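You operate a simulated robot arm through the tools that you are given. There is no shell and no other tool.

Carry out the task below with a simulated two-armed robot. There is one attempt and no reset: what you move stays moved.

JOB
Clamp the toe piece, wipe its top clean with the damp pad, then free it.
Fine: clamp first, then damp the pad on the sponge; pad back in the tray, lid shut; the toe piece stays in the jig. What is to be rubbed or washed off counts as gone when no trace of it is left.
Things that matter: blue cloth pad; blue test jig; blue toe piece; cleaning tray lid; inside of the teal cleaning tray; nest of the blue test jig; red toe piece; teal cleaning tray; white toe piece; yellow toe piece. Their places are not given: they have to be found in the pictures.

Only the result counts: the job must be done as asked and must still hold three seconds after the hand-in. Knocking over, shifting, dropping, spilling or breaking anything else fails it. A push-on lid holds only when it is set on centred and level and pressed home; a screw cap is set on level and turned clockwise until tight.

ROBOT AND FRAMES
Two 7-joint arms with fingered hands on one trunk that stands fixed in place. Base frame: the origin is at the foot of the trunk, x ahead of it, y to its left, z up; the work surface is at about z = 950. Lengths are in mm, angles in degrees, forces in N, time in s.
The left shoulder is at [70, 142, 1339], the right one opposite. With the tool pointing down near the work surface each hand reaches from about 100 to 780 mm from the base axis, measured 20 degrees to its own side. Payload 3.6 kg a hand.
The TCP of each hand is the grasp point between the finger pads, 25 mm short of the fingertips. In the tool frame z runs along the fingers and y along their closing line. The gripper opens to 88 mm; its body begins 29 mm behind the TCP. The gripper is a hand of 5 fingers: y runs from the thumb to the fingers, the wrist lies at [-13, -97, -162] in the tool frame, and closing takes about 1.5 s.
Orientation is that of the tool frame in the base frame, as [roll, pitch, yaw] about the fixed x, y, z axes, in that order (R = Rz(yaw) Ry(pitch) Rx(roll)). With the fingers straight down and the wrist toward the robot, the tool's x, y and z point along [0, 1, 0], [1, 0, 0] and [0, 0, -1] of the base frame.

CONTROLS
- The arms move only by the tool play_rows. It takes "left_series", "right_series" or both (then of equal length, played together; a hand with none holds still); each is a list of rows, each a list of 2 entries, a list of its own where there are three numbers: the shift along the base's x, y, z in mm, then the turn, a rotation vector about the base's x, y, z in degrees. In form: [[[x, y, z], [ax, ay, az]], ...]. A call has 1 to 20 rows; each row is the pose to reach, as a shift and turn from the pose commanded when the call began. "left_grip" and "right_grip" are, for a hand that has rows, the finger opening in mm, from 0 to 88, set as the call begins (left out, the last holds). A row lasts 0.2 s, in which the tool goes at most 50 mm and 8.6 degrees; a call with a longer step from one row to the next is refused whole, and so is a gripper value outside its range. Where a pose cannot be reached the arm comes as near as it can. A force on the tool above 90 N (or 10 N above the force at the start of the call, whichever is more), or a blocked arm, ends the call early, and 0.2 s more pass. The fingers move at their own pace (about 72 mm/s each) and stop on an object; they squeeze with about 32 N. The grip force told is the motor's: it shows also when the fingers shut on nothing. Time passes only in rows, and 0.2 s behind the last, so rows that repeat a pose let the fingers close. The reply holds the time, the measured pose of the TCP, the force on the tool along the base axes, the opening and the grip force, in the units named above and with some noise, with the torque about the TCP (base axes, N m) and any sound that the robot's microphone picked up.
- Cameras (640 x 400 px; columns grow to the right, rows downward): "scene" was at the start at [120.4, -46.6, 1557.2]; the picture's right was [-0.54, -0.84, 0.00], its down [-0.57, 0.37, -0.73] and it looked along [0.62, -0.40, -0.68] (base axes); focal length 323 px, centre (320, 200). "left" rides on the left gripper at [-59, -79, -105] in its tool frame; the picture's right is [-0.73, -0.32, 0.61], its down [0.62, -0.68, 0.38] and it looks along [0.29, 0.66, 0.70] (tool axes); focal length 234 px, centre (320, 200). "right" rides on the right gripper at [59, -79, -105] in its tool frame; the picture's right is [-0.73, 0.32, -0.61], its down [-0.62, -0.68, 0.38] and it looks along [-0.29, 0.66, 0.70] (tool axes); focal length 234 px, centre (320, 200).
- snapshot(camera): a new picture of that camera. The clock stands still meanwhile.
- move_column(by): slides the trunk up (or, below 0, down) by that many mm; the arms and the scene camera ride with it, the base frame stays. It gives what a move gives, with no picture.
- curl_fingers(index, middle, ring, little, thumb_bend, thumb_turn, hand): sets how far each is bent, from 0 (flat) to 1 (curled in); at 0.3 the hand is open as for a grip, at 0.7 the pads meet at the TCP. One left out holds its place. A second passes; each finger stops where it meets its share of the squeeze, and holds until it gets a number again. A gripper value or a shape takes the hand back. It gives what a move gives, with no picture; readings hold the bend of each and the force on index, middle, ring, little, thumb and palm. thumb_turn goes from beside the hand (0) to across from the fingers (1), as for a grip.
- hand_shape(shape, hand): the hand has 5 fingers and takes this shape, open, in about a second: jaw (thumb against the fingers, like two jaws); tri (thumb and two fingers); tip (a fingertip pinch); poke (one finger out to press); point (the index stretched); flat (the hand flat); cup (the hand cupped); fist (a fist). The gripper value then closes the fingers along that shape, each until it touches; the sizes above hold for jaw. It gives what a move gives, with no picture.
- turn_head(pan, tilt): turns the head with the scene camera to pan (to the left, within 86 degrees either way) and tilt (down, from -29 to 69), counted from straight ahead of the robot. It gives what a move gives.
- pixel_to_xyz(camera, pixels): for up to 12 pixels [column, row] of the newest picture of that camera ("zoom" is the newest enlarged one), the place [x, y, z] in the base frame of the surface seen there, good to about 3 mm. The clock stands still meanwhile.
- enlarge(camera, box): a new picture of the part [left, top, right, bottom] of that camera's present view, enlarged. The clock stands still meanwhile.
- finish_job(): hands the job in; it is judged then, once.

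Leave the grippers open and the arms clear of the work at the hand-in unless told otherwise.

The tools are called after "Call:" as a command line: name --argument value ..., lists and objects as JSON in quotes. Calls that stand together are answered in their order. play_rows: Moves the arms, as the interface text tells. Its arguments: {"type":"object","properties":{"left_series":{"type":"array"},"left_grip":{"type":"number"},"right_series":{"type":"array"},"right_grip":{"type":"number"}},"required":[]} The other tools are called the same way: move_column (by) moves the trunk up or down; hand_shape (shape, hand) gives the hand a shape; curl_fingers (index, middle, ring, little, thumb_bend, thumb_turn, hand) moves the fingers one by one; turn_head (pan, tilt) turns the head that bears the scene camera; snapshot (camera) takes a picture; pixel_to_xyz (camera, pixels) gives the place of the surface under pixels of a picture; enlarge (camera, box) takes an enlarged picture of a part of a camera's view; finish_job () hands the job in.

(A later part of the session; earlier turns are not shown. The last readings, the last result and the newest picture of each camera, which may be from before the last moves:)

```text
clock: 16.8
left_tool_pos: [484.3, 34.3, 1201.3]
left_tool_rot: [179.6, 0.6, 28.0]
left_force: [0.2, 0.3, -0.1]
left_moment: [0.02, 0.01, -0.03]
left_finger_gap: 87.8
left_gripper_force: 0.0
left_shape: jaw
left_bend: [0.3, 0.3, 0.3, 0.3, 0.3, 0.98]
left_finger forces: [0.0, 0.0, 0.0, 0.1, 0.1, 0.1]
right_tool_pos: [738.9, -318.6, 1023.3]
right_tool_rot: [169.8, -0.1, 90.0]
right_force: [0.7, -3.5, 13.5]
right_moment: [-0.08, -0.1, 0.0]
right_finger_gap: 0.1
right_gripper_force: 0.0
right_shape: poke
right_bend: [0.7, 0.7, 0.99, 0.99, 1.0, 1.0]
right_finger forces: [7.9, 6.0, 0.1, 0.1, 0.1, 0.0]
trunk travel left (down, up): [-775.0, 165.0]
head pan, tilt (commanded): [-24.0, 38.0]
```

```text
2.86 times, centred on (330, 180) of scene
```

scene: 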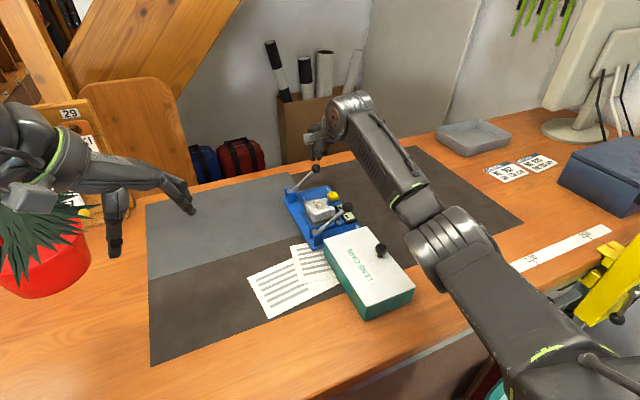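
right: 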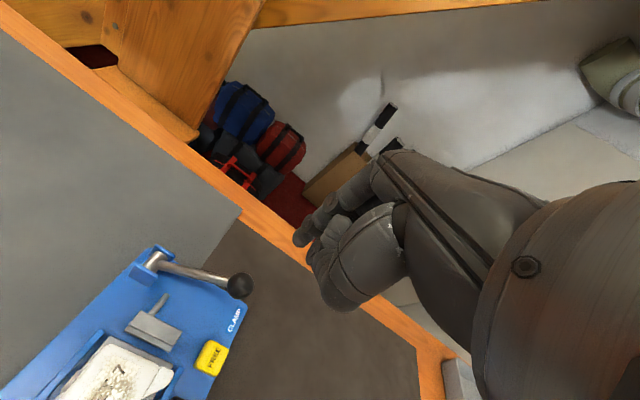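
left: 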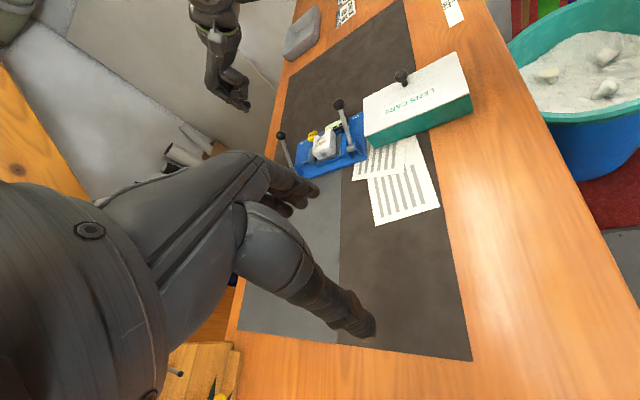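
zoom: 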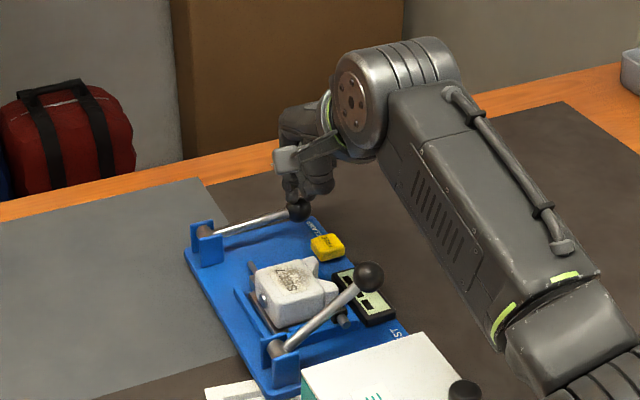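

It meets 13.5 N at z≈1023 (lever about flat). I press a little further, to see whether it latches.

Call:
play_rows --right_series '[[[0, 0, -3], [0, 0, 0]], [[0, 0, -6], [0, 0, 0]], [[0, 0, -9], [0, 0, 0]], [[0, 0, -9], [0, 0, 0]]]'

Call:
enlarge --camera "left" --box '[210, 60, 370, 190]'

```text
clock: 17.8
left_tool_pos: [480.2, 37.5, 1203.2]
left_tool_rot: [179.4, 0.4, 28.0]
left_force: [-0.8, -0.3, -0.4]
left_moment: [-0.04, 0.0, 0.01]
left_finger_gap: 88.1
left_gripper_force: 0.0
left_shape: jaw
left_bend: [0.3, 0.3, 0.3, 0.3, 0.3, 0.98]
left_finger forces: [0.0, 0.1, 0.0, 0.0, 0.1, 0.0]
right_tool_pos: [733.5, -314.9, 1020.0]
right_tool_rot: [169.4, 0.2, 90.0]
right_force: [-3.4, 0.4, 36.8]
right_moment: [0.0, -0.21, 0.02]
right_finger_gap: 0.0
right_gripper_force: 0.1
right_shape: poke
right_bend: [0.7, 0.7, 0.99, 0.99, 1.0, 1.0]
right_finger forces: [12.8, 27.1, 0.0, 0.1, 0.0, 0.0]
trunk travel left (down, up): [-775.0, 165.0]
head pan, tilt (commanded): [-24.0, 38.0]
```

```text
3.08 times, centred on (290, 125) of left
```

zoom: 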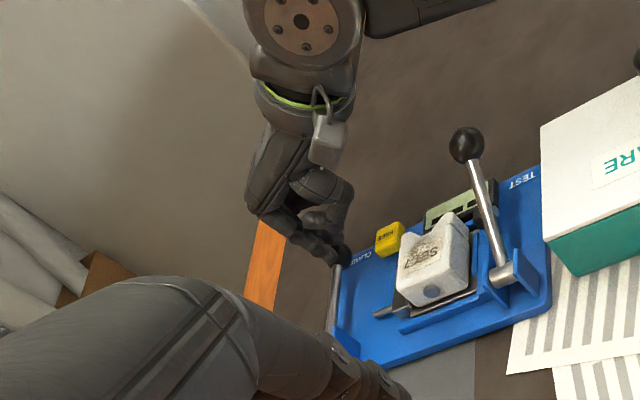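

It is at a hard stop (37 N, no more travel). I lift off and see whether the lever stays down.

Call:
play_rows --right_series '[[[0, 0, 9], [0, 0, 0]], [[0, 0, 25], [0, 0, 0]], [[0, 0, 60], [0, 0, 0]], [[0, 0, 100], [0, 0, 0]], [[0, 0, 130], [0, 0, 0]], [[0, 0, 130], [0, 0, 0]]]'

Call:
enlarge --camera "left" --box '[210, 60, 370, 190]'

Call:
enlarge --camera "right" --box '[0, 200, 320, 400]'

```text
clock: 19.2
left_tool_pos: [486.8, 33.2, 1199.1]
left_tool_rot: [179.6, 0.6, 28.0]
left_force: [0.0, 1.0, -0.1]
left_moment: [0.0, 0.03, -0.02]
left_finger_gap: 88.0
left_gripper_force: 0.1
left_shape: jaw
left_bend: [0.3, 0.3, 0.3, 0.3, 0.3, 0.98]
left_finger forces: [0.0, 0.0, 0.1, 0.1, 0.0, 0.0]
right_tool_pos: [739.5, -319.6, 1141.7]
right_tool_rot: [170.0, 0.0, 90.1]
right_force: [0.2, 0.9, -0.2]
right_moment: [-0.01, 0.02, -0.01]
right_finger_gap: 0.0
right_gripper_force: 0.1
right_shape: poke
right_bend: [0.7, 0.7, 0.99, 0.99, 1.0, 1.0]
right_finger forces: [0.0, 0.1, 0.0, 0.0, 0.0, 0.0]
trunk travel left (down, up): [-775.0, 165.0]
head pan, tilt (commanded): [-24.0, 38.0]
```

```text
3.08 times, centred on (290, 125) of left
```

zoom: 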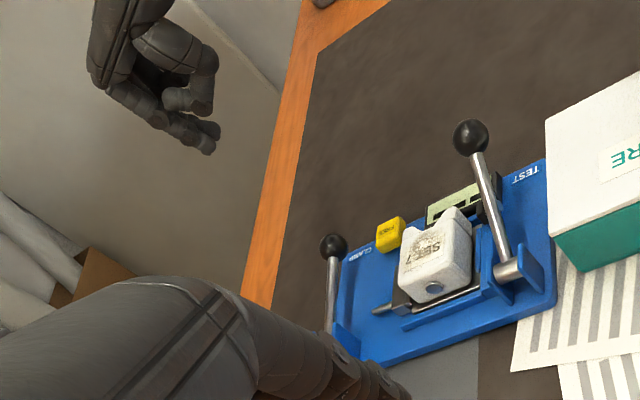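

```text
2.00 times, centred on (160, 300) of right
```

zoom: 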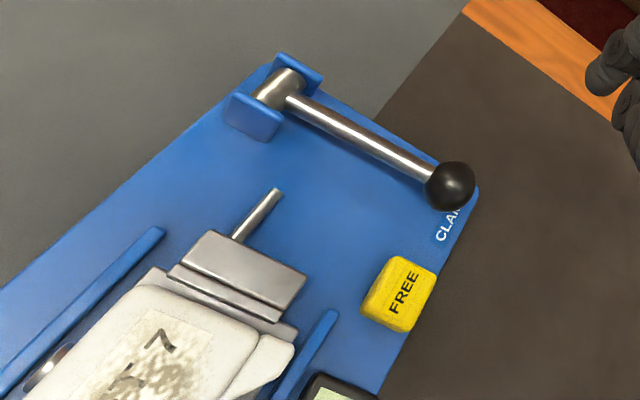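

The lever stays down and the grey block is pressed against the toe piece: it's clamped. I check the lever knob's height and the display.

Call:
pixel_to_xyz --camera "zoom" --pixels '[[450, 185], [280, 90], [400, 290], [235, 265], [150, 340], [262, 208]]'

Call:
snapshot --camera "scene"

Call:
enlarge --camera "scene" --box '[280, 170, 420, 300]'

```text
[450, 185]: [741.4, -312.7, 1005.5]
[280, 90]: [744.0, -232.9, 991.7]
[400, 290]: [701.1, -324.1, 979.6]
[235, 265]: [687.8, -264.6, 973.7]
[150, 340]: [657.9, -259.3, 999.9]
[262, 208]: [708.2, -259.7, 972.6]
```

```text
taken
```

scene: 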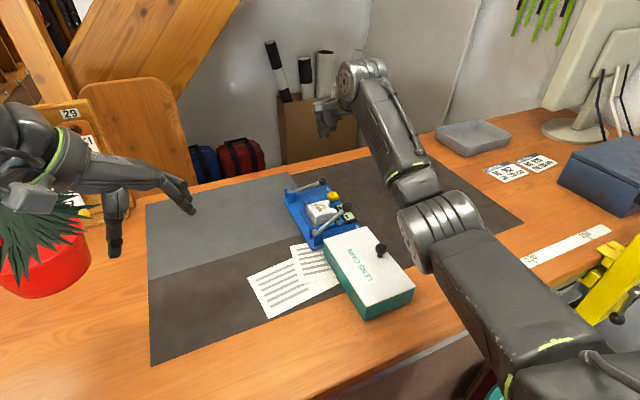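

```text
3.08 times, centred on (350, 235) of scene
```

zoom: 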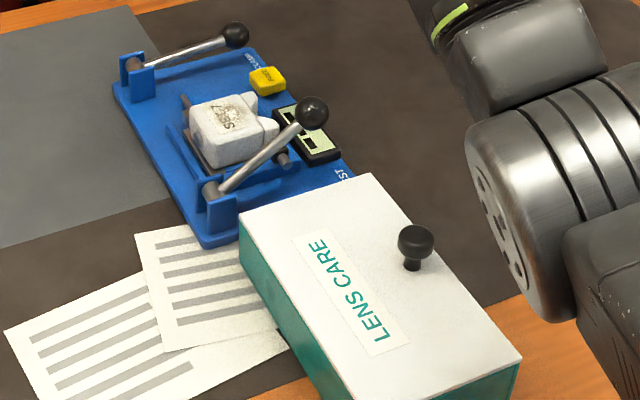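

The clamp is closed. Now the lid: I measure its knob and corners from this zoom.

Call:
pixel_to_xyz --camera "zoom" --pixels '[[416, 236], [400, 240], [432, 240], [416, 250], [412, 263], [412, 271], [243, 214], [370, 177], [518, 355], [300, 225], [450, 300], [300, 330]]'

```text
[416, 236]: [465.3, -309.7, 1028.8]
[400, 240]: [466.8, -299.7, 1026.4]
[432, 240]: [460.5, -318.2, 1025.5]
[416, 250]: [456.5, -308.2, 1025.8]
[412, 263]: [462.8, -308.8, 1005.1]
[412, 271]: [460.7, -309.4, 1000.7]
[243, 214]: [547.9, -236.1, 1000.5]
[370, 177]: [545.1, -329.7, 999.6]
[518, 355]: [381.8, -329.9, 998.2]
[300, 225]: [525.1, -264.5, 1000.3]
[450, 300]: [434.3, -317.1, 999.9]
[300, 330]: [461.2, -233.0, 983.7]
```

Lid knob: centre (464,−309), disc z≈1018–1029, about 22 mm across, 75 mm from the presumed hinge line at y≈−235. I'll bring the right hand back above the tray at z≈1150, upright, and try the "tip" pinch shape.

Call:
play_rows --right_series '[[[-35, 0, 5], [0, 2, 0]], [[-75, 0, 8], [0, 4, 0]], [[-115, 0, 8], [0, 6, 0]], [[-155, 0, 8], [0, 8, 0]], [[-195, 0, 8], [0, 10, 0]], [[-235, 0, 8], [0, 10, 0]], [[-265, 0, 8], [0, 10, 0]], [[-275, 0, 8], [0, 10, 0]], [[-275, 0, 8], [0, 10, 0]]]'

Call:
hand_shape --shape "tip" --hand "right"

Call:
snapshot --camera "right"

Call:
snapshot --camera "left"

Call:
snapshot --camera "scene"

```text
clock: 21.2
left_tool_pos: [488.5, 34.3, 1199.5]
left_tool_rot: [179.7, 0.7, 28.0]
left_force: [1.1, 0.2, -0.5]
left_moment: [0.01, 0.0, 0.01]
left_finger_gap: 88.0
left_gripper_force: 0.0
left_shape: jaw
left_bend: [0.3, 0.3, 0.3, 0.3, 0.3, 0.98]
left_finger forces: [0.0, 0.1, 0.1, 0.1, 0.0, 0.0]
right_tool_pos: [464.4, -320.4, 1149.8]
right_tool_rot: [-179.9, 0.1, 90.1]
right_force: [-0.1, 0.7, -0.1]
right_moment: [0.01, 0.02, -0.01]
right_finger_gap: 0.0
right_gripper_force: 0.0
right_shape: poke
right_bend: [0.7, 0.7, 0.99, 0.99, 1.0, 1.0]
right_finger forces: [0.1, 0.1, 0.1, 0.1, 0.0, 0.0]
trunk travel left (down, up): [-775.0, 165.0]
head pan, tilt (commanded): [-24.0, 38.0]
```

```text
clock: 22.1
left_tool_pos: [488.2, 33.6, 1199.6]
left_tool_rot: [179.7, 0.7, 28.0]
left_force: [0.7, 1.0, 0.3]
left_moment: [0.04, 0.03, -0.01]
left_finger_gap: 87.9
left_gripper_force: 0.0
left_shape: jaw
left_bend: [0.3, 0.3, 0.3, 0.3, 0.3, 0.98]
left_finger forces: [0.0, 0.0, 0.1, 0.0, 0.1, 0.1]
right_tool_pos: [463.7, -319.0, 1149.3]
right_tool_rot: [180.0, 0.0, 90.0]
right_force: [-0.1, -0.8, 0.4]
right_moment: [0.03, 0.05, 0.0]
right_finger_gap: 88.1
right_gripper_force: 0.0
right_shape: tip
right_bend: [0.3, 0.98, 0.99, 0.99, 0.3, 0.98]
right_finger forces: [0.1, 0.0, 0.0, 0.0, 0.0, 0.0]
trunk travel left (down, up): [-775.0, 165.0]
head pan, tilt (commanded): [-24.0, 38.0]
```

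```text
taken
```

right: 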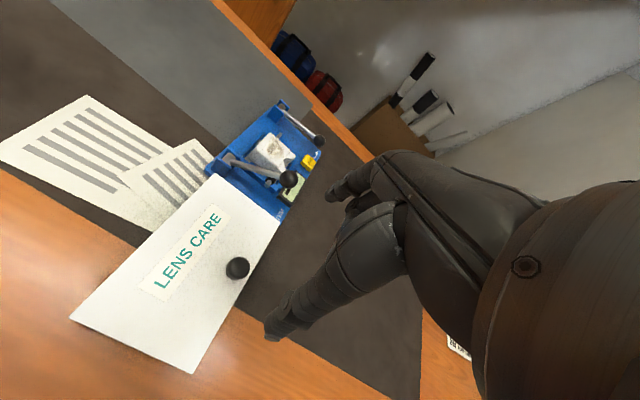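

```text
taken
```

left: 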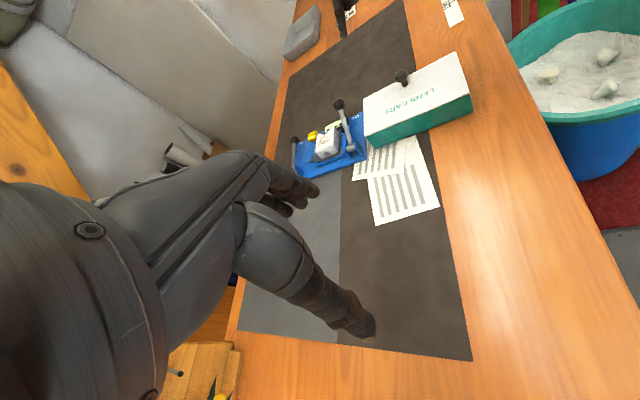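

```text
taken
```

scene: 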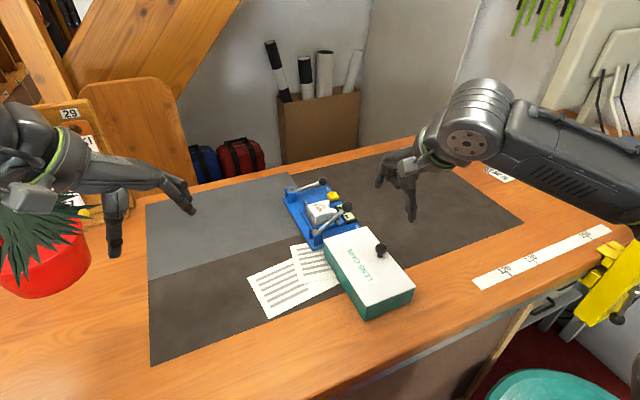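

In tip shape only index and thumb are out. I check the index/thumb lateral position with a zoom from the scene camera.

Call:
enlarge --camera "scene" --box '[360, 130, 460, 260]'

Call:
pixel_to_xyz --camera "zoom" --pixels '[[370, 220], [360, 180], [160, 200], [200, 180]]'

Call:
enlarge --camera "right" --box '[200, 130, 440, 360]'

```text
3.08 times, centred on (410, 195) of scene
```

zoom: 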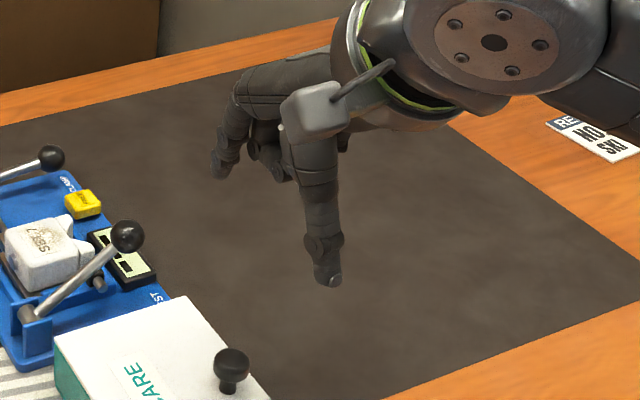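

```text
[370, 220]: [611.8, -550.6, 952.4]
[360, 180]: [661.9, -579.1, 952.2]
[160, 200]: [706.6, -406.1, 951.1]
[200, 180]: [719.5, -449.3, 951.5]
```

```text
1.74 times, centred on (320, 245) of right
```

zoom: 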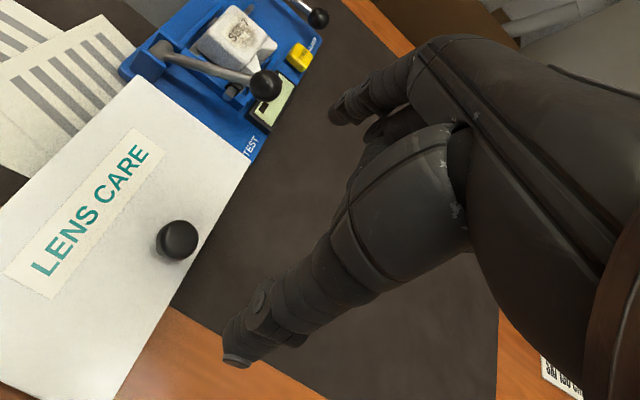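

Call:
pixel_to_xyz --camera "zoom" --pixels '[[345, 112], [337, 118], [236, 357], [240, 345], [262, 300], [360, 95], [178, 240], [385, 130]]'

Call:
enlarge --camera "scene" --box '[360, 130, 460, 260]'

Call:
pixel_to_xyz --camera "zoom" --pixels '[[328, 278], [324, 262], [322, 240], [220, 170], [225, 158], [235, 130], [275, 170], [262, 160]]'

```text
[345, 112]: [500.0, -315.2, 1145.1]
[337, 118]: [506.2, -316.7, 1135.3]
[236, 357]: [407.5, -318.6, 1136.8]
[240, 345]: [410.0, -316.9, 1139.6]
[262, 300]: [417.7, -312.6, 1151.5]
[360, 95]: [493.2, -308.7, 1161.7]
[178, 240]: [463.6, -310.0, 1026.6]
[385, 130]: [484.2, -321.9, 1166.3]
```

```text
3.08 times, centred on (410, 195) of scene
```

zoom: 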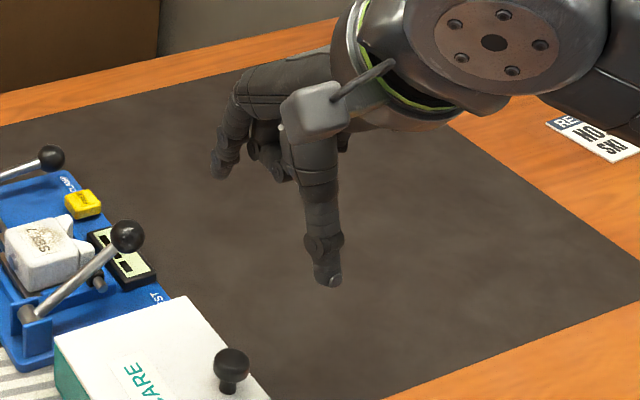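

```text
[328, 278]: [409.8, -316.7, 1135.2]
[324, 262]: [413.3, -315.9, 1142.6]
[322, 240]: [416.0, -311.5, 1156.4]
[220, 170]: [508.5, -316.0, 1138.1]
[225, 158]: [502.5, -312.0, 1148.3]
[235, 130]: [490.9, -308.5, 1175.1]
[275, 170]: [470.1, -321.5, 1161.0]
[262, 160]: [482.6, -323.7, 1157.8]
```

Index and thumb meet centred on the TCP. But opening the lid means swinging it toward +y, which suits the left hand better, and that hand can hold it open too. I'll move the right hand away to the right and bring the left hand (turned back to yaw 90) toward the tray.

Call:
play_rows --right_series '[[[5, -40, 0], [0, 0, 0]], [[10, -80, 0], [0, 0, 0]], [[15, -120, 0], [0, 0, 0]], [[20, -150, 0], [0, 0, 0]], [[20, -170, 0], [0, 0, 0]], [[20, -170, 0], [0, 0, 0]], [[20, -170, 0], [0, 0, 0]], [[20, -170, 0], [0, 0, 0]], [[20, -170, 0], [0, 0, 0]]]' --left_series '[[[0, 0, 0], [0, 0, 8]], [[0, 0, 0], [0, 0, 16]], [[0, 0, 0], [0, 0, 24]], [[0, 0, 0], [0, 0, 32]], [[0, 0, 0], [0, 0, 40]], [[0, 0, 0], [0, 0, 48]], [[0, 0, 0], [0, 0, 56]], [[0, 0, 0], [0, 0, 62]], [[0, 0, 0], [0, 0, 62]]]'

Call:
hand_shape --shape "tip" --hand "left"

```text
clock: 24.1
left_tool_pos: [488.2, 35.5, 1198.5]
left_tool_rot: [179.8, 0.7, 90.1]
left_force: [0.0, -0.7, 0.4]
left_moment: [0.02, 0.0, 0.03]
left_finger_gap: 87.8
left_gripper_force: 0.1
left_shape: jaw
left_bend: [0.3, 0.3, 0.3, 0.3, 0.3, 0.98]
left_finger forces: [0.1, 0.0, 0.1, 0.0, 0.0, 0.0]
right_tool_pos: [485.1, -487.5, 1148.3]
right_tool_rot: [-180.0, 0.0, 89.9]
right_force: [-0.3, 0.0, -0.4]
right_moment: [0.0, 0.01, -0.02]
right_finger_gap: 88.0
right_gripper_force: 0.2
right_shape: tip
right_bend: [0.3, 0.98, 0.99, 0.99, 0.3, 0.98]
right_finger forces: [0.1, 0.1, 0.1, 0.1, 0.1, 0.0]
trunk travel left (down, up): [-775.0, 165.0]
head pan, tilt (commanded): [-24.0, 38.0]
```

```text
clock: 25.0
left_tool_pos: [486.7, 35.1, 1199.3]
left_tool_rot: [179.7, 0.5, 89.9]
left_force: [-0.2, -0.2, 0.3]
left_moment: [0.02, 0.0, -0.02]
left_finger_gap: 88.0
left_gripper_force: 0.0
left_shape: tip
left_bend: [0.3, 0.98, 0.99, 0.99, 0.3, 0.98]
left_finger forces: [0.0, 0.1, 0.1, 0.0, 0.1, 0.0]
right_tool_pos: [484.5, -489.1, 1149.6]
right_tool_rot: [-180.0, 0.0, 89.9]
right_force: [0.4, 0.1, 0.5]
right_moment: [-0.01, 0.01, -0.03]
right_finger_gap: 87.8
right_gripper_force: 0.1
right_shape: tip
right_bend: [0.3, 0.98, 0.99, 0.99, 0.3, 0.98]
right_finger forces: [0.0, 0.0, 0.0, 0.0, 0.0, 0.0]
trunk travel left (down, up): [-775.0, 165.0]
head pan, tilt (commanded): [-24.0, 38.0]
```

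The left hand is now upright at yaw 90 in tip shape. I bring it over the lid knob at (464,−309), height about 1110.

Call:
play_rows --left_series '[[[-2, -35, 0], [0, 0, 0]], [[-4, -70, 0], [0, 0, 0]], [[-7, -105, -10], [0, 0, 0]], [[-10, -140, -20], [0, 0, 0]], [[-12, -175, -30], [0, 0, 0]], [[-15, -210, -45], [0, 0, 0]], [[-17, -245, -60], [0, 0, 0]], [[-19, -280, -75], [0, 0, 0]], [[-21, -310, -88], [0, 0, 0]], [[-23, -335, -90], [0, 0, 0]], [[-23, -344, -90], [0, 0, 0]], [[-23, -344, -90], [0, 0, 0]]]'

Call:
snapshot --camera "left"

Call:
snapshot --camera "scene"

```text
clock: 27.6
left_tool_pos: [468.7, -239.9, 1116.6]
left_tool_rot: [179.6, 0.7, 90.0]
left_force: [0.3, -0.4, 0.6]
left_moment: [0.0, -0.03, -0.01]
left_finger_gap: 87.9
left_gripper_force: 0.0
left_shape: tip
left_bend: [0.3, 0.98, 0.99, 0.99, 0.3, 0.98]
left_finger forces: [0.1, 0.0, 0.1, 0.0, 0.0, 0.1]
left hand out of reach, approached as far as the arm can: row 8, 9, 10, 11, 12
right_tool_pos: [485.2, -489.4, 1148.6]
right_tool_rot: [-179.9, 0.0, 90.0]
right_force: [-1.0, 0.4, -0.3]
right_moment: [0.0, 0.04, 0.04]
right_finger_gap: 87.9
right_gripper_force: 0.0
right_shape: tip
right_bend: [0.3, 0.98, 0.99, 0.99, 0.3, 0.98]
right_finger forces: [0.0, 0.0, 0.1, 0.0, 0.0, 0.0]
trunk travel left (down, up): [-775.0, 165.0]
head pan, tilt (commanded): [-24.0, 38.0]
```

```text
taken
```

left: 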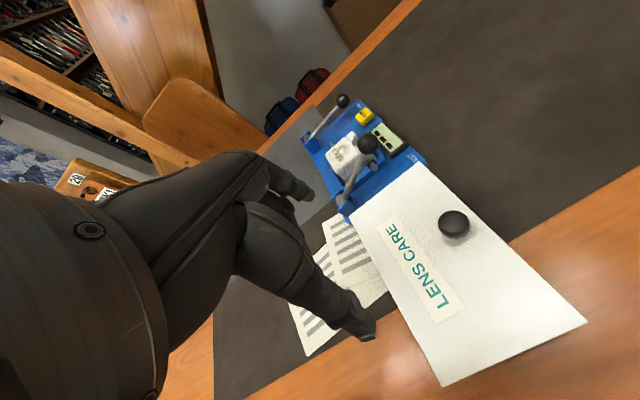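

```text
taken
```

scene: 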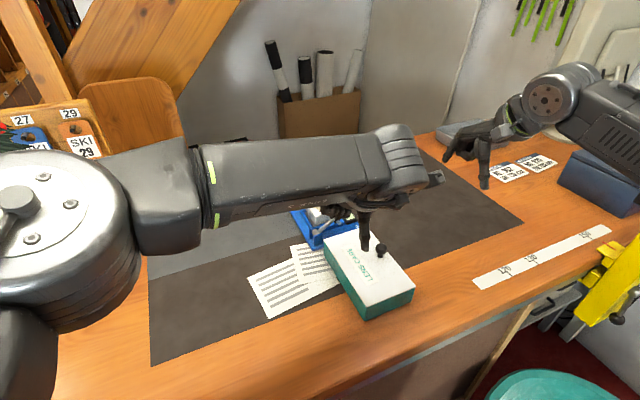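

The left arm stops at y≈−240 when pointing straight down. I'll tilt it so the fingers point partly toward −y (turn about x by −30°), which brings its wrist closer, and reach for the knob position again at a safe height.

Call:
play_rows --left_series '[[[0, 0, 15], [-7.5, 0, 0]], [[0, -10, 15], [-15, 0, 0]], [[0, -25, 15], [-22.5, 0, 0]], [[-2, -40, 10], [-30, 0, 0]], [[-4, -55, 5], [-30, 0, 0]], [[-5, -69, 0], [-30, 0, 0]], [[-5, -69, 0], [-30, 0, 0]]]'

Call:
snapshot --camera "left"

Call:
snapshot --camera "scene"

```text
clock: 29.2
left_tool_pos: [462.4, -308.8, 1117.9]
left_tool_rot: [179.7, 30.6, 90.0]
left_force: [0.5, -0.5, 0.7]
left_moment: [-0.02, 0.0, -0.03]
left_finger_gap: 88.1
left_gripper_force: 0.0
left_shape: tip
left_bend: [0.3, 0.98, 0.99, 0.99, 0.3, 0.98]
left_finger forces: [0.0, 0.1, 0.0, 0.0, 0.0, 0.0]
right_tool_pos: [487.0, -488.8, 1148.2]
right_tool_rot: [180.0, 0.1, 90.0]
right_force: [0.2, 0.7, 0.2]
right_moment: [0.0, 0.0, 0.05]
right_finger_gap: 87.9
right_gripper_force: 0.1
right_shape: tip
right_bend: [0.3, 0.98, 0.99, 0.99, 0.3, 0.98]
right_finger forces: [0.0, 0.1, 0.1, 0.0, 0.1, 0.1]
trunk travel left (down, up): [-775.0, 165.0]
head pan, tilt (commanded): [-24.0, 38.0]
```

```text
taken
```

left: 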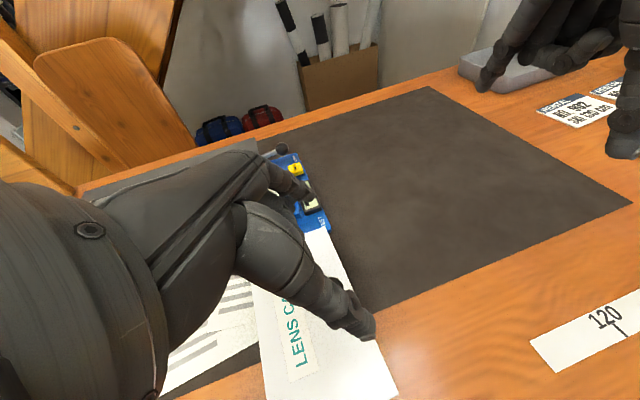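

```text
taken
```

scene: 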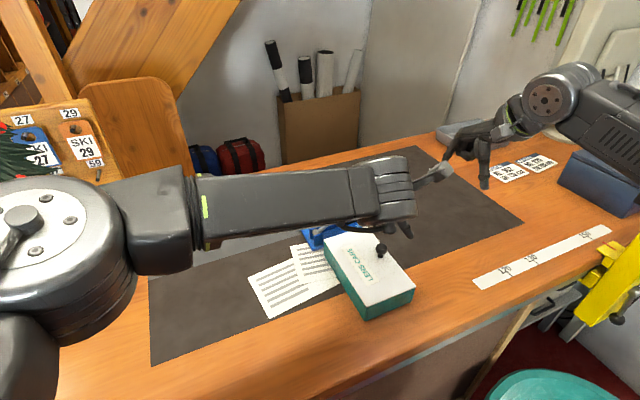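

The left hand reaches the spot. Now I lower it to about 20 mm above grasp height and check alignment.

Call:
play_rows --left_series '[[[1, 1, -20], [0, 0, 0]], [[2, 2, -40], [0, 0, 0]], [[2, 2, -60], [0, 0, 0]], [[2, 2, -68], [0, 0, 0]], [[2, 2, -68], [0, 0, 0]]]'

Call:
enlarge --camera "left" --box '[220, 180, 440, 400]'

Call:
enlarge --camera "scene" --box '[310, 180, 450, 320]'

Call:
snapshot --camera "right"

```text
clock: 30.4
left_tool_pos: [462.8, -307.2, 1047.9]
left_tool_rot: [179.6, 30.6, 90.0]
left_force: [-0.7, 0.8, 0.0]
left_moment: [0.01, 0.02, -0.01]
left_finger_gap: 88.1
left_gripper_force: 0.0
left_shape: tip
left_bend: [0.3, 0.98, 0.99, 0.99, 0.3, 0.98]
left_finger forces: [0.0, 0.0, 0.0, 0.0, 0.0, 0.1]
right_tool_pos: [486.3, -490.0, 1147.6]
right_tool_rot: [180.0, 0.0, 90.0]
right_force: [0.4, 0.1, 0.0]
right_moment: [0.02, 0.01, 0.02]
right_finger_gap: 88.0
right_gripper_force: 0.0
right_shape: tip
right_bend: [0.3, 0.98, 0.99, 0.99, 0.3, 0.98]
right_finger forces: [0.0, 0.0, 0.0, 0.1, 0.0, 0.1]
trunk travel left (down, up): [-775.0, 165.0]
head pan, tilt (commanded): [-24.0, 38.0]
```

```text
1.82 times, centred on (330, 290) of left
```

zoom: 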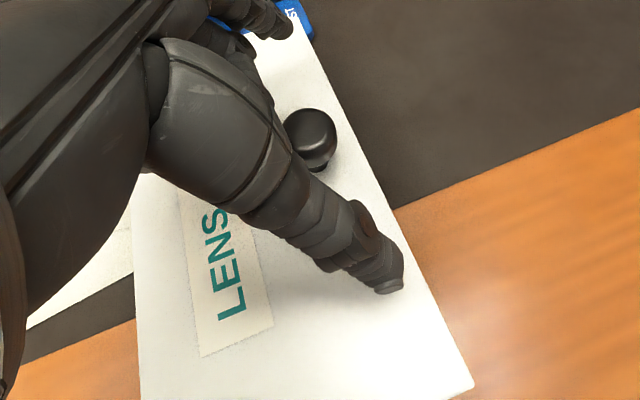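

```text
2.86 times, centred on (380, 250) of scene
```

zoom: 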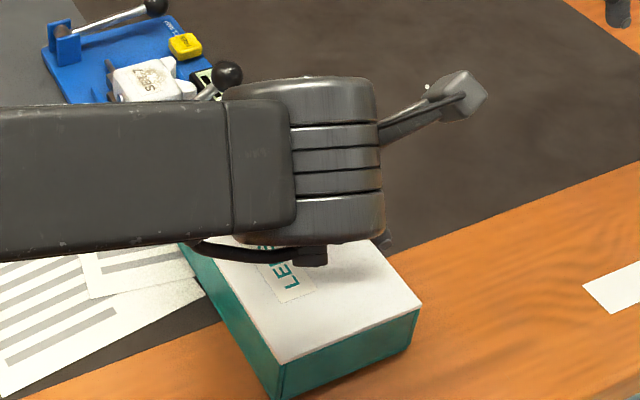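

```text
taken
```

right: 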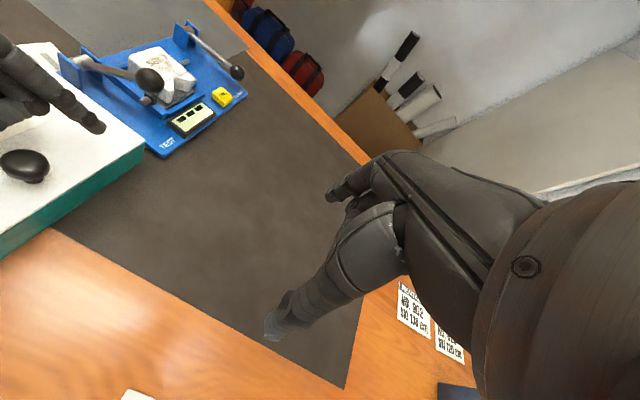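

I can check the fingertip positions from this left zoom: thumb tip near (388,285), index tip near (282,28).

Call:
enlarge --camera "left" --box '[220, 180, 440, 400]'

Call:
pixel_to_xyz --camera "zoom" --pixels '[[390, 288], [380, 275], [282, 28], [275, 22], [310, 130], [320, 160], [265, 15]]'

Call:
pixel_to_xyz --camera "right" --pixels '[[95, 122], [80, 108], [25, 165], [40, 105], [30, 100], [10, 115]]'

```text
1.82 times, centred on (330, 290) of left
```

zoom: 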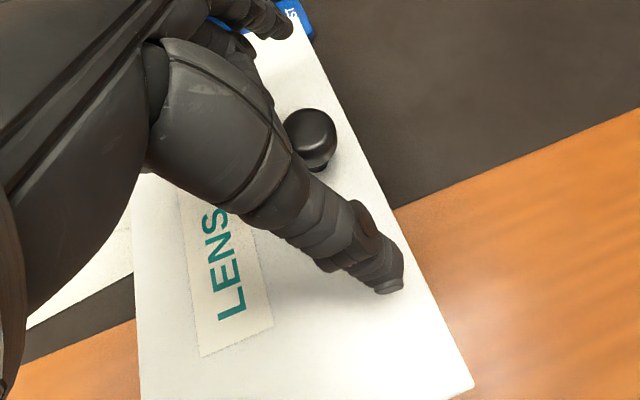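

```text
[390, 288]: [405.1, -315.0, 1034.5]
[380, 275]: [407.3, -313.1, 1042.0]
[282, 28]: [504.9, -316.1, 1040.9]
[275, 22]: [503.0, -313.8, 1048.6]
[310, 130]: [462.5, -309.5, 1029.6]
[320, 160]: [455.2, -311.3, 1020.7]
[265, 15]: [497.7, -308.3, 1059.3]
```

```text
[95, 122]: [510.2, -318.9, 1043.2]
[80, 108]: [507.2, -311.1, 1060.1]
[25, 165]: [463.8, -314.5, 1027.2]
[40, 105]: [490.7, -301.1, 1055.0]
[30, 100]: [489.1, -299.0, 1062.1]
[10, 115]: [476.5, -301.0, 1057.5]
```

Fingertips straddle the knob (thumb at x≈405, index at x≈507, both near y −315). I lower the last 18 mm and watch the force.

Call:
play_rows --left_series '[[[0, 0, -6], [0, 0, 0]], [[0, 0, -12], [0, 0, 0]], [[0, 0, -18], [0, 0, 0]], [[0, 0, -18], [0, 0, 0]]]'

Call:
enlarge --camera "left" --box '[220, 180, 440, 400]'

Call:
enlarge --camera "right" --box '[0, 30, 160, 230]'

```text
clock: 31.4
left_tool_pos: [463.5, -307.1, 1030.2]
left_tool_rot: [179.7, 30.6, 90.0]
left_force: [-0.4, 0.5, 0.1]
left_moment: [0.02, -0.01, 0.0]
left_finger_gap: 88.0
left_gripper_force: 0.1
left_shape: tip
left_bend: [0.3, 0.98, 0.99, 0.99, 0.3, 0.98]
left_finger forces: [0.0, 0.0, 0.0, 0.0, 0.0, 0.0]
right_tool_pos: [485.1, -489.5, 1149.3]
right_tool_rot: [179.9, 0.0, 90.0]
right_force: [-0.3, 0.2, -0.2]
right_moment: [-0.01, 0.01, -0.03]
right_finger_gap: 88.0
right_gripper_force: 0.0
right_shape: tip
right_bend: [0.3, 0.98, 0.99, 0.99, 0.3, 0.98]
right_finger forces: [0.0, 0.1, 0.0, 0.0, 0.0, 0.0]
trunk travel left (down, up): [-775.0, 165.0]
head pan, tilt (commanded): [-24.0, 38.0]
```

```text
1.82 times, centred on (330, 290) of left
```

zoom: 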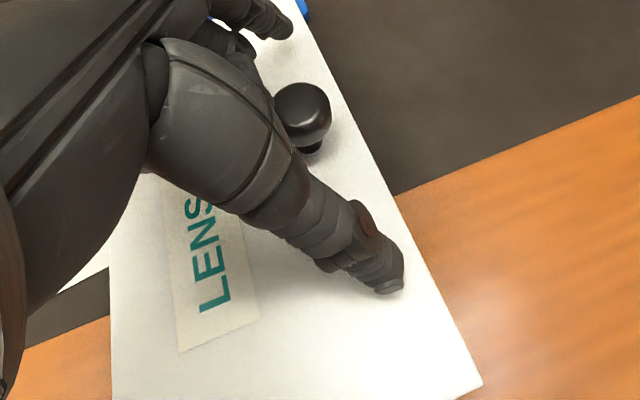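

```text
2.00 times, centred on (80, 130) of right
```

zoom: 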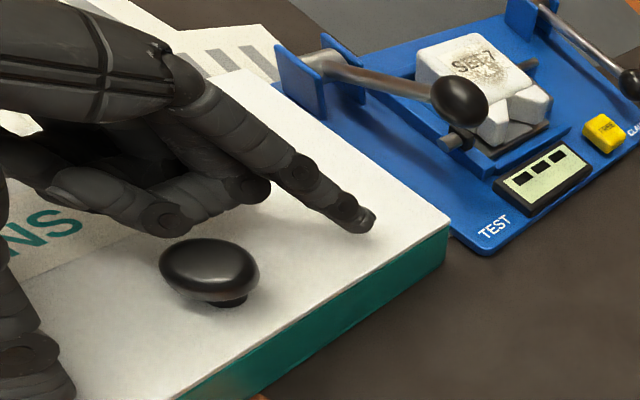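

The knob sits between thumb and index. Closing the left pinch on it.

Call:
play_rows --left_series '[[[0, 0, 0], [0, 0, 0]], [[0, 0, 0], [0, 0, 0]], [[0, 0, 0], [0, 0, 0]], [[0, 0, 0], [0, 0, 0]], [[0, 0, 0], [0, 0, 0]], [[0, 0, 0], [0, 0, 0]], [[0, 0, 0], [0, 0, 0]], [[0, 0, 0], [0, 0, 0]]]' --left_grip 8

Call:
enlarge --camera "right" --box '[0, 30, 160, 230]'

Call:
enlarge --camera "left" --box '[220, 180, 440, 400]'

```text
clock: 33.2
left_tool_pos: [464.6, -307.2, 1029.6]
left_tool_rot: [179.6, 30.6, 89.9]
left_force: [1.2, 0.4, 0.9]
left_moment: [0.0, 0.01, 0.04]
left_finger_gap: 6.2
left_gripper_force: 32.2
left_shape: tip
left_bend: [0.74, 1.0, 1.0, 1.0, 0.83, 1.0]
left_finger forces: [0.0, 0.1, 0.1, 0.0, 0.0, 0.1]
right_tool_pos: [485.1, -488.9, 1149.7]
right_tool_rot: [-180.0, 0.0, 90.0]
right_force: [0.2, -0.2, 0.2]
right_moment: [0.0, -0.01, -0.01]
right_finger_gap: 87.9
right_gripper_force: 0.1
right_shape: tip
right_bend: [0.3, 0.98, 0.99, 0.99, 0.3, 0.98]
right_finger forces: [0.0, 0.0, 0.1, 0.0, 0.0, 0.1]
trunk travel left (down, up): [-775.0, 165.0]
head pan, tilt (commanded): [-24.0, 38.0]
```

```text
2.00 times, centred on (80, 130) of right
```

zoom: 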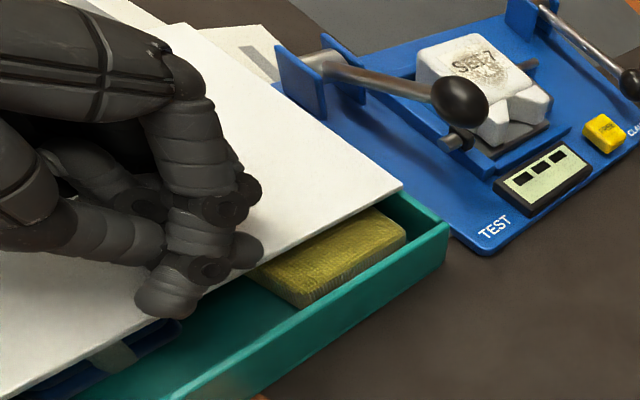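

```text
1.82 times, centred on (330, 290) of left
```

zoom: 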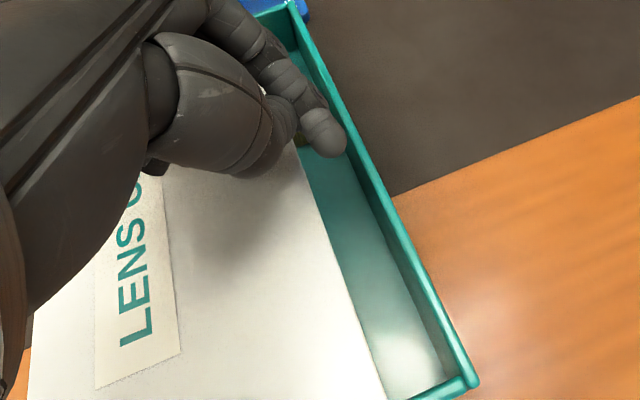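

Surprise: the lid slid toward +y, uncovering the tray: an olive sponge inside and something blue at the near end. So the lid slides rather than hinges. I'll measure the lid's level and position.

Call:
snapshot --camera "right"

Call:
enlarge --camera "right" --box '[0, 30, 160, 230]'

Call:
pixel_to_xyz --camera "zoom" --pixels '[[400, 188], [300, 245], [200, 50], [60, 370], [335, 155], [445, 225], [300, 320], [300, 280], [350, 235], [395, 240], [120, 365], [20, 280]]'

Call:
snapshot --camera "scene"

```text
taken
```

right: 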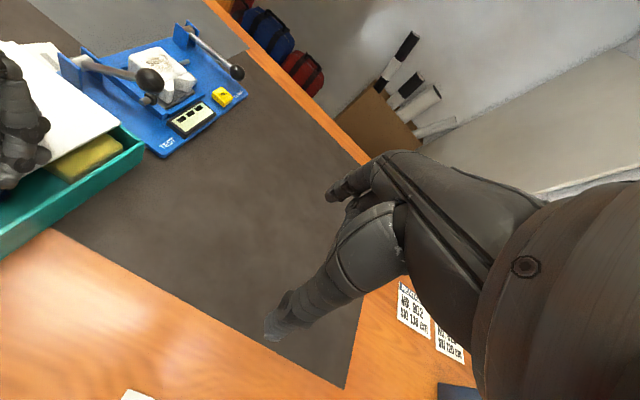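

```text
2.00 times, centred on (80, 130) of right
```

zoom: 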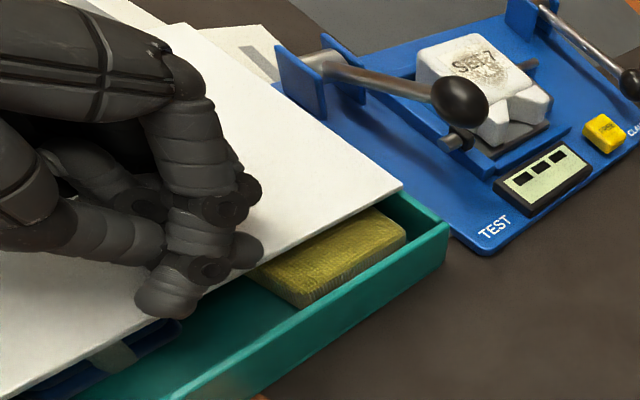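

```text
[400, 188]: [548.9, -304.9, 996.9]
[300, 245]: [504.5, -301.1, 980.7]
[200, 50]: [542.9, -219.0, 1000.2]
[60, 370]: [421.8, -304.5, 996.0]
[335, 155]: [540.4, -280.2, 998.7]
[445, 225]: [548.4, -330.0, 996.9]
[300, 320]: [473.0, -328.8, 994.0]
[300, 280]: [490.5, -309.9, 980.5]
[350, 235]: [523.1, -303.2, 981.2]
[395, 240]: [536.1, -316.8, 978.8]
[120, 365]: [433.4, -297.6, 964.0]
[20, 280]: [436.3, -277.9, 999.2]
```

```text
taken
```

scene: 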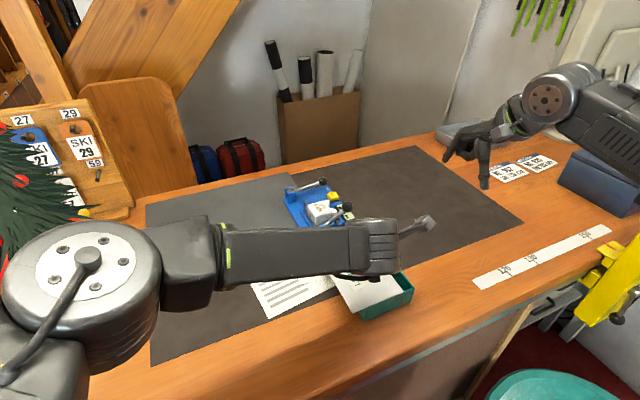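

The lid has moved 27 mm in +y, staying level and parallel. I'll look closely at how it sits on the tray wall before going on.

Call:
enlarge --camera "right" --box '[60, 90, 150, 180]'

Call:
enlarge --camera "left" --box '[300, 180, 480, 400]'

Call:
enlarge --camera "scene" --box '[320, 250, 430, 330]'

```text
4.44 times, centred on (105, 135) of right
```

zoom: 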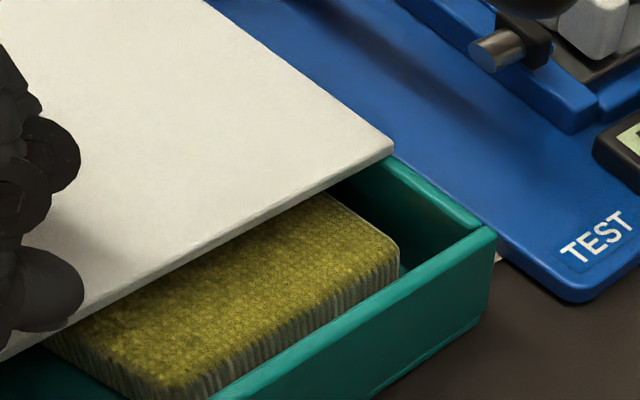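

```text
1.82 times, centred on (390, 290) of left
```

zoom: 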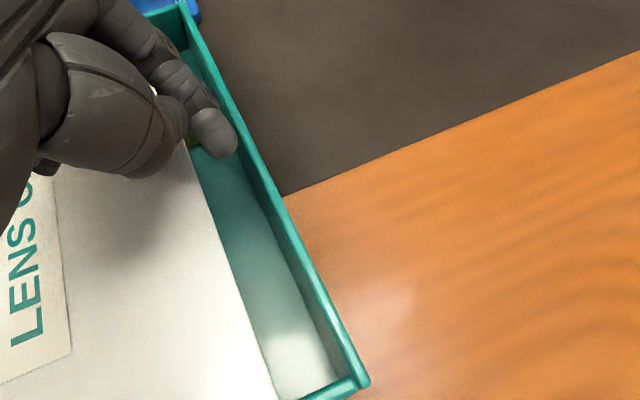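

```text
5.00 times, centred on (375, 290) of scene
```

zoom: 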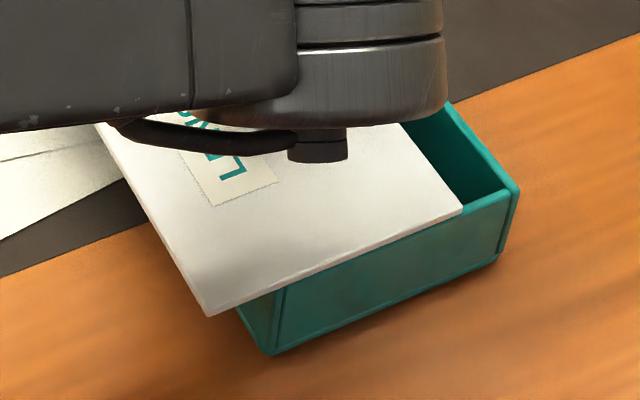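

The lid is a thin 3 mm plate lying level on the walls and it slid easily, so I think it is a sliding lid, but I want to hold the knob in case it's loose. The pinch squeezed the knob out toward the palm, so I'll open, shift the hand so the knob sits nearer the fingertips, and pinch again.

Call:
play_rows --left_series '[[[0, 0, 0], [0, 0, 0]], [[0, 0, 0], [0, 0, 0]], [[0, 0, 0], [0, 0, 0]], [[0, 0, 0], [0, 0, 0]], [[0, 0, 0], [0, 0, 0]], [[0, 0, 0], [0, 0, 0]], [[0, 0, 0], [0, 0, 0]]]' --left_grip 88

Call:
enlarge --camera "right" --box '[0, 30, 160, 230]'

Call:
enlarge --camera "left" --box '[220, 180, 440, 400]'

```text
clock: 34.8
left_tool_pos: [463.1, -306.7, 1030.5]
left_tool_rot: [179.6, 30.8, 89.8]
left_force: [0.8, -0.4, 6.8]
left_moment: [0.15, -0.05, -0.01]
left_finger_gap: 87.5
left_gripper_force: 0.1
left_shape: tip
left_bend: [0.3, 0.98, 0.99, 0.99, 0.3, 0.98]
left_finger forces: [0.0, 0.0, 6.2, 0.0, 0.0, 0.0]
right_tool_pos: [484.2, -488.5, 1148.5]
right_tool_rot: [179.8, 0.0, 90.0]
right_force: [-0.1, -0.4, 0.1]
right_moment: [0.02, 0.04, 0.01]
right_finger_gap: 88.0
right_gripper_force: 0.2
right_shape: tip
right_bend: [0.3, 0.98, 0.99, 0.99, 0.3, 0.98]
right_finger forces: [0.1, 0.0, 0.0, 0.0, 0.0, 0.0]
trunk travel left (down, up): [-775.0, 165.0]
head pan, tilt (commanded): [-24.0, 38.0]
```

```text
2.00 times, centred on (80, 130) of right
```

zoom: 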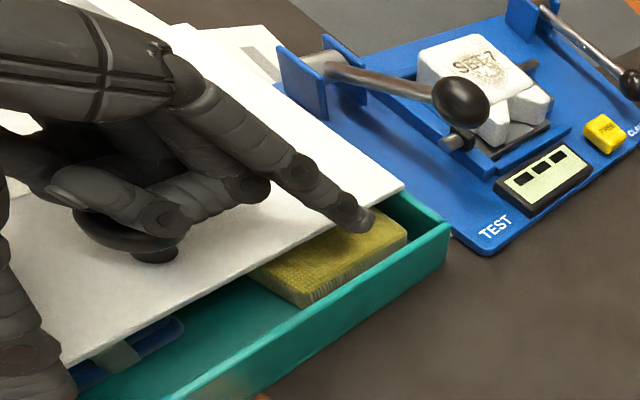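

```text
1.82 times, centred on (330, 290) of left
```

zoom: 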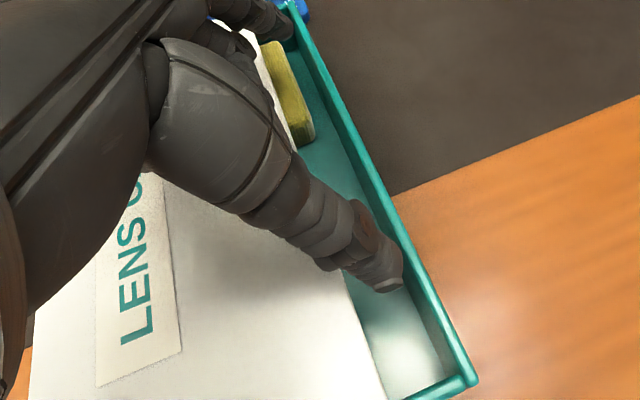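

A curled finger rests on the knob (6 N). I lift the hand straight up first, then move it over to y≈−276 and look.

Call:
play_rows --left_series '[[[0, 0, 10], [0, 0, 0]], [[0, 0, 25], [0, 0, 0]], [[0, 10, 30], [0, 0, 0]], [[0, 22, 30], [0, 0, 0]], [[0, 31, 30], [0, 0, 0]], [[0, 31, 30], [0, 0, 0]]]'

Call:
enlarge --camera "right" --box '[0, 30, 160, 230]'

Call:
enlarge --camera "left" --box '[220, 180, 440, 400]'

```text
clock: 36.2
left_tool_pos: [464.8, -276.2, 1060.7]
left_tool_rot: [179.7, 30.6, 90.1]
left_force: [0.2, 0.3, 1.0]
left_moment: [0.0, -0.02, -0.01]
left_finger_gap: 87.3
left_gripper_force: 0.0
left_shape: tip
left_bend: [0.3, 0.98, 0.99, 0.99, 0.3, 0.98]
left_finger forces: [0.0, 0.1, 0.1, 0.1, 0.0, 0.0]
right_tool_pos: [485.9, -490.0, 1148.2]
right_tool_rot: [180.0, 0.0, 90.0]
right_force: [0.0, 1.2, -0.2]
right_moment: [0.0, 0.02, 0.0]
right_finger_gap: 87.8
right_gripper_force: 0.0
right_shape: tip
right_bend: [0.3, 0.98, 0.99, 0.99, 0.3, 0.98]
right_finger forces: [0.0, 0.1, 0.0, 0.0, 0.0, 0.0]
trunk travel left (down, up): [-775.0, 165.0]
head pan, tilt (commanded): [-24.0, 38.0]
```

```text
2.00 times, centred on (80, 130) of right
```

zoom: 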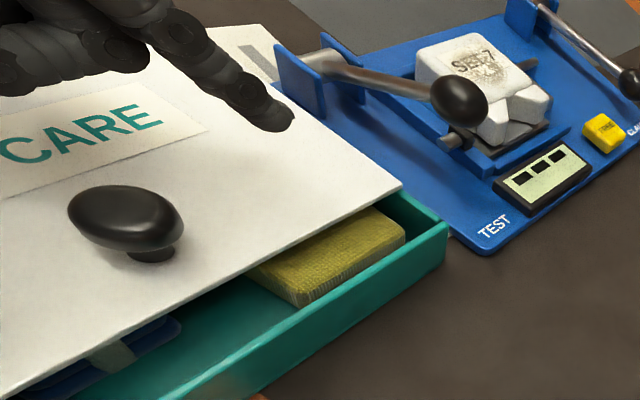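

```text
1.82 times, centred on (330, 290) of left
```

zoom: 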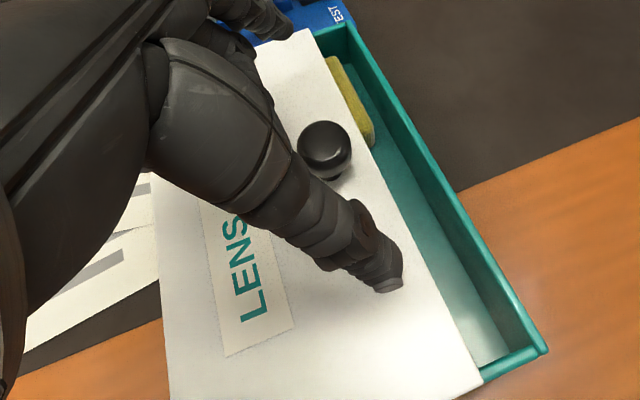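

Clear view now. I measure the knob and lid edges again.

Call:
enlarge --camera "right" --box '[0, 30, 160, 230]'

Call:
pixel_to_xyz --camera "zoom" --pixels '[[122, 205], [80, 210], [165, 215], [150, 255], [400, 188], [240, 27], [20, 385], [300, 300], [405, 235], [110, 350], [150, 340], [60, 380]]'

Call:
enlarge --camera "right" --box '[0, 120, 120, 240]'

```text
2.00 times, centred on (80, 130) of right
```

zoom: 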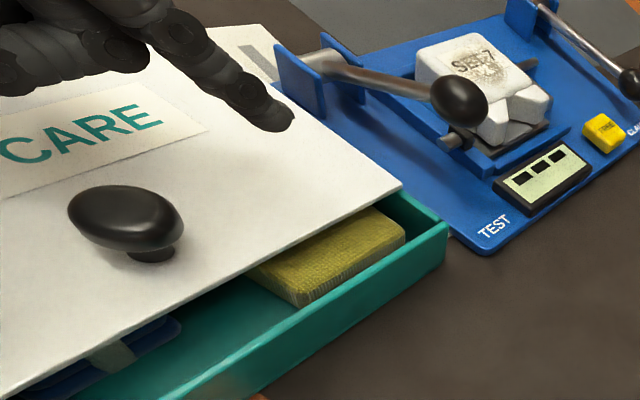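

```text
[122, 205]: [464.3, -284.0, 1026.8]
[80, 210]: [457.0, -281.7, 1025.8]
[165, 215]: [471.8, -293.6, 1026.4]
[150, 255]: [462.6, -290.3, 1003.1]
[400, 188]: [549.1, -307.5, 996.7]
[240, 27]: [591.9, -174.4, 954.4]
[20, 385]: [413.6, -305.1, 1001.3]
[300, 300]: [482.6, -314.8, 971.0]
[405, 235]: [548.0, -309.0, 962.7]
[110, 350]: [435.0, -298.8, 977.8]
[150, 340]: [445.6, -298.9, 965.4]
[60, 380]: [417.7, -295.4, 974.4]
```

```text
3.33 times, centred on (60, 180) of right
```

zoom: 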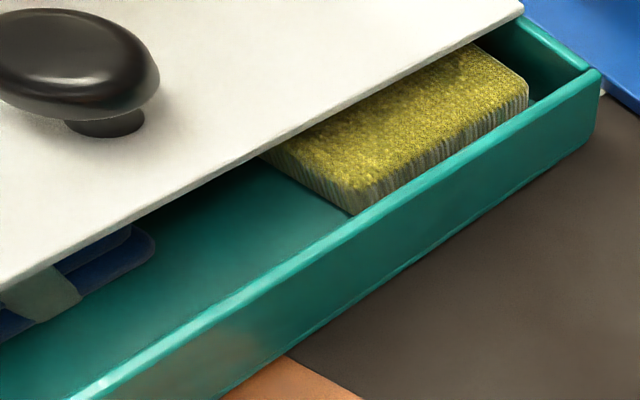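

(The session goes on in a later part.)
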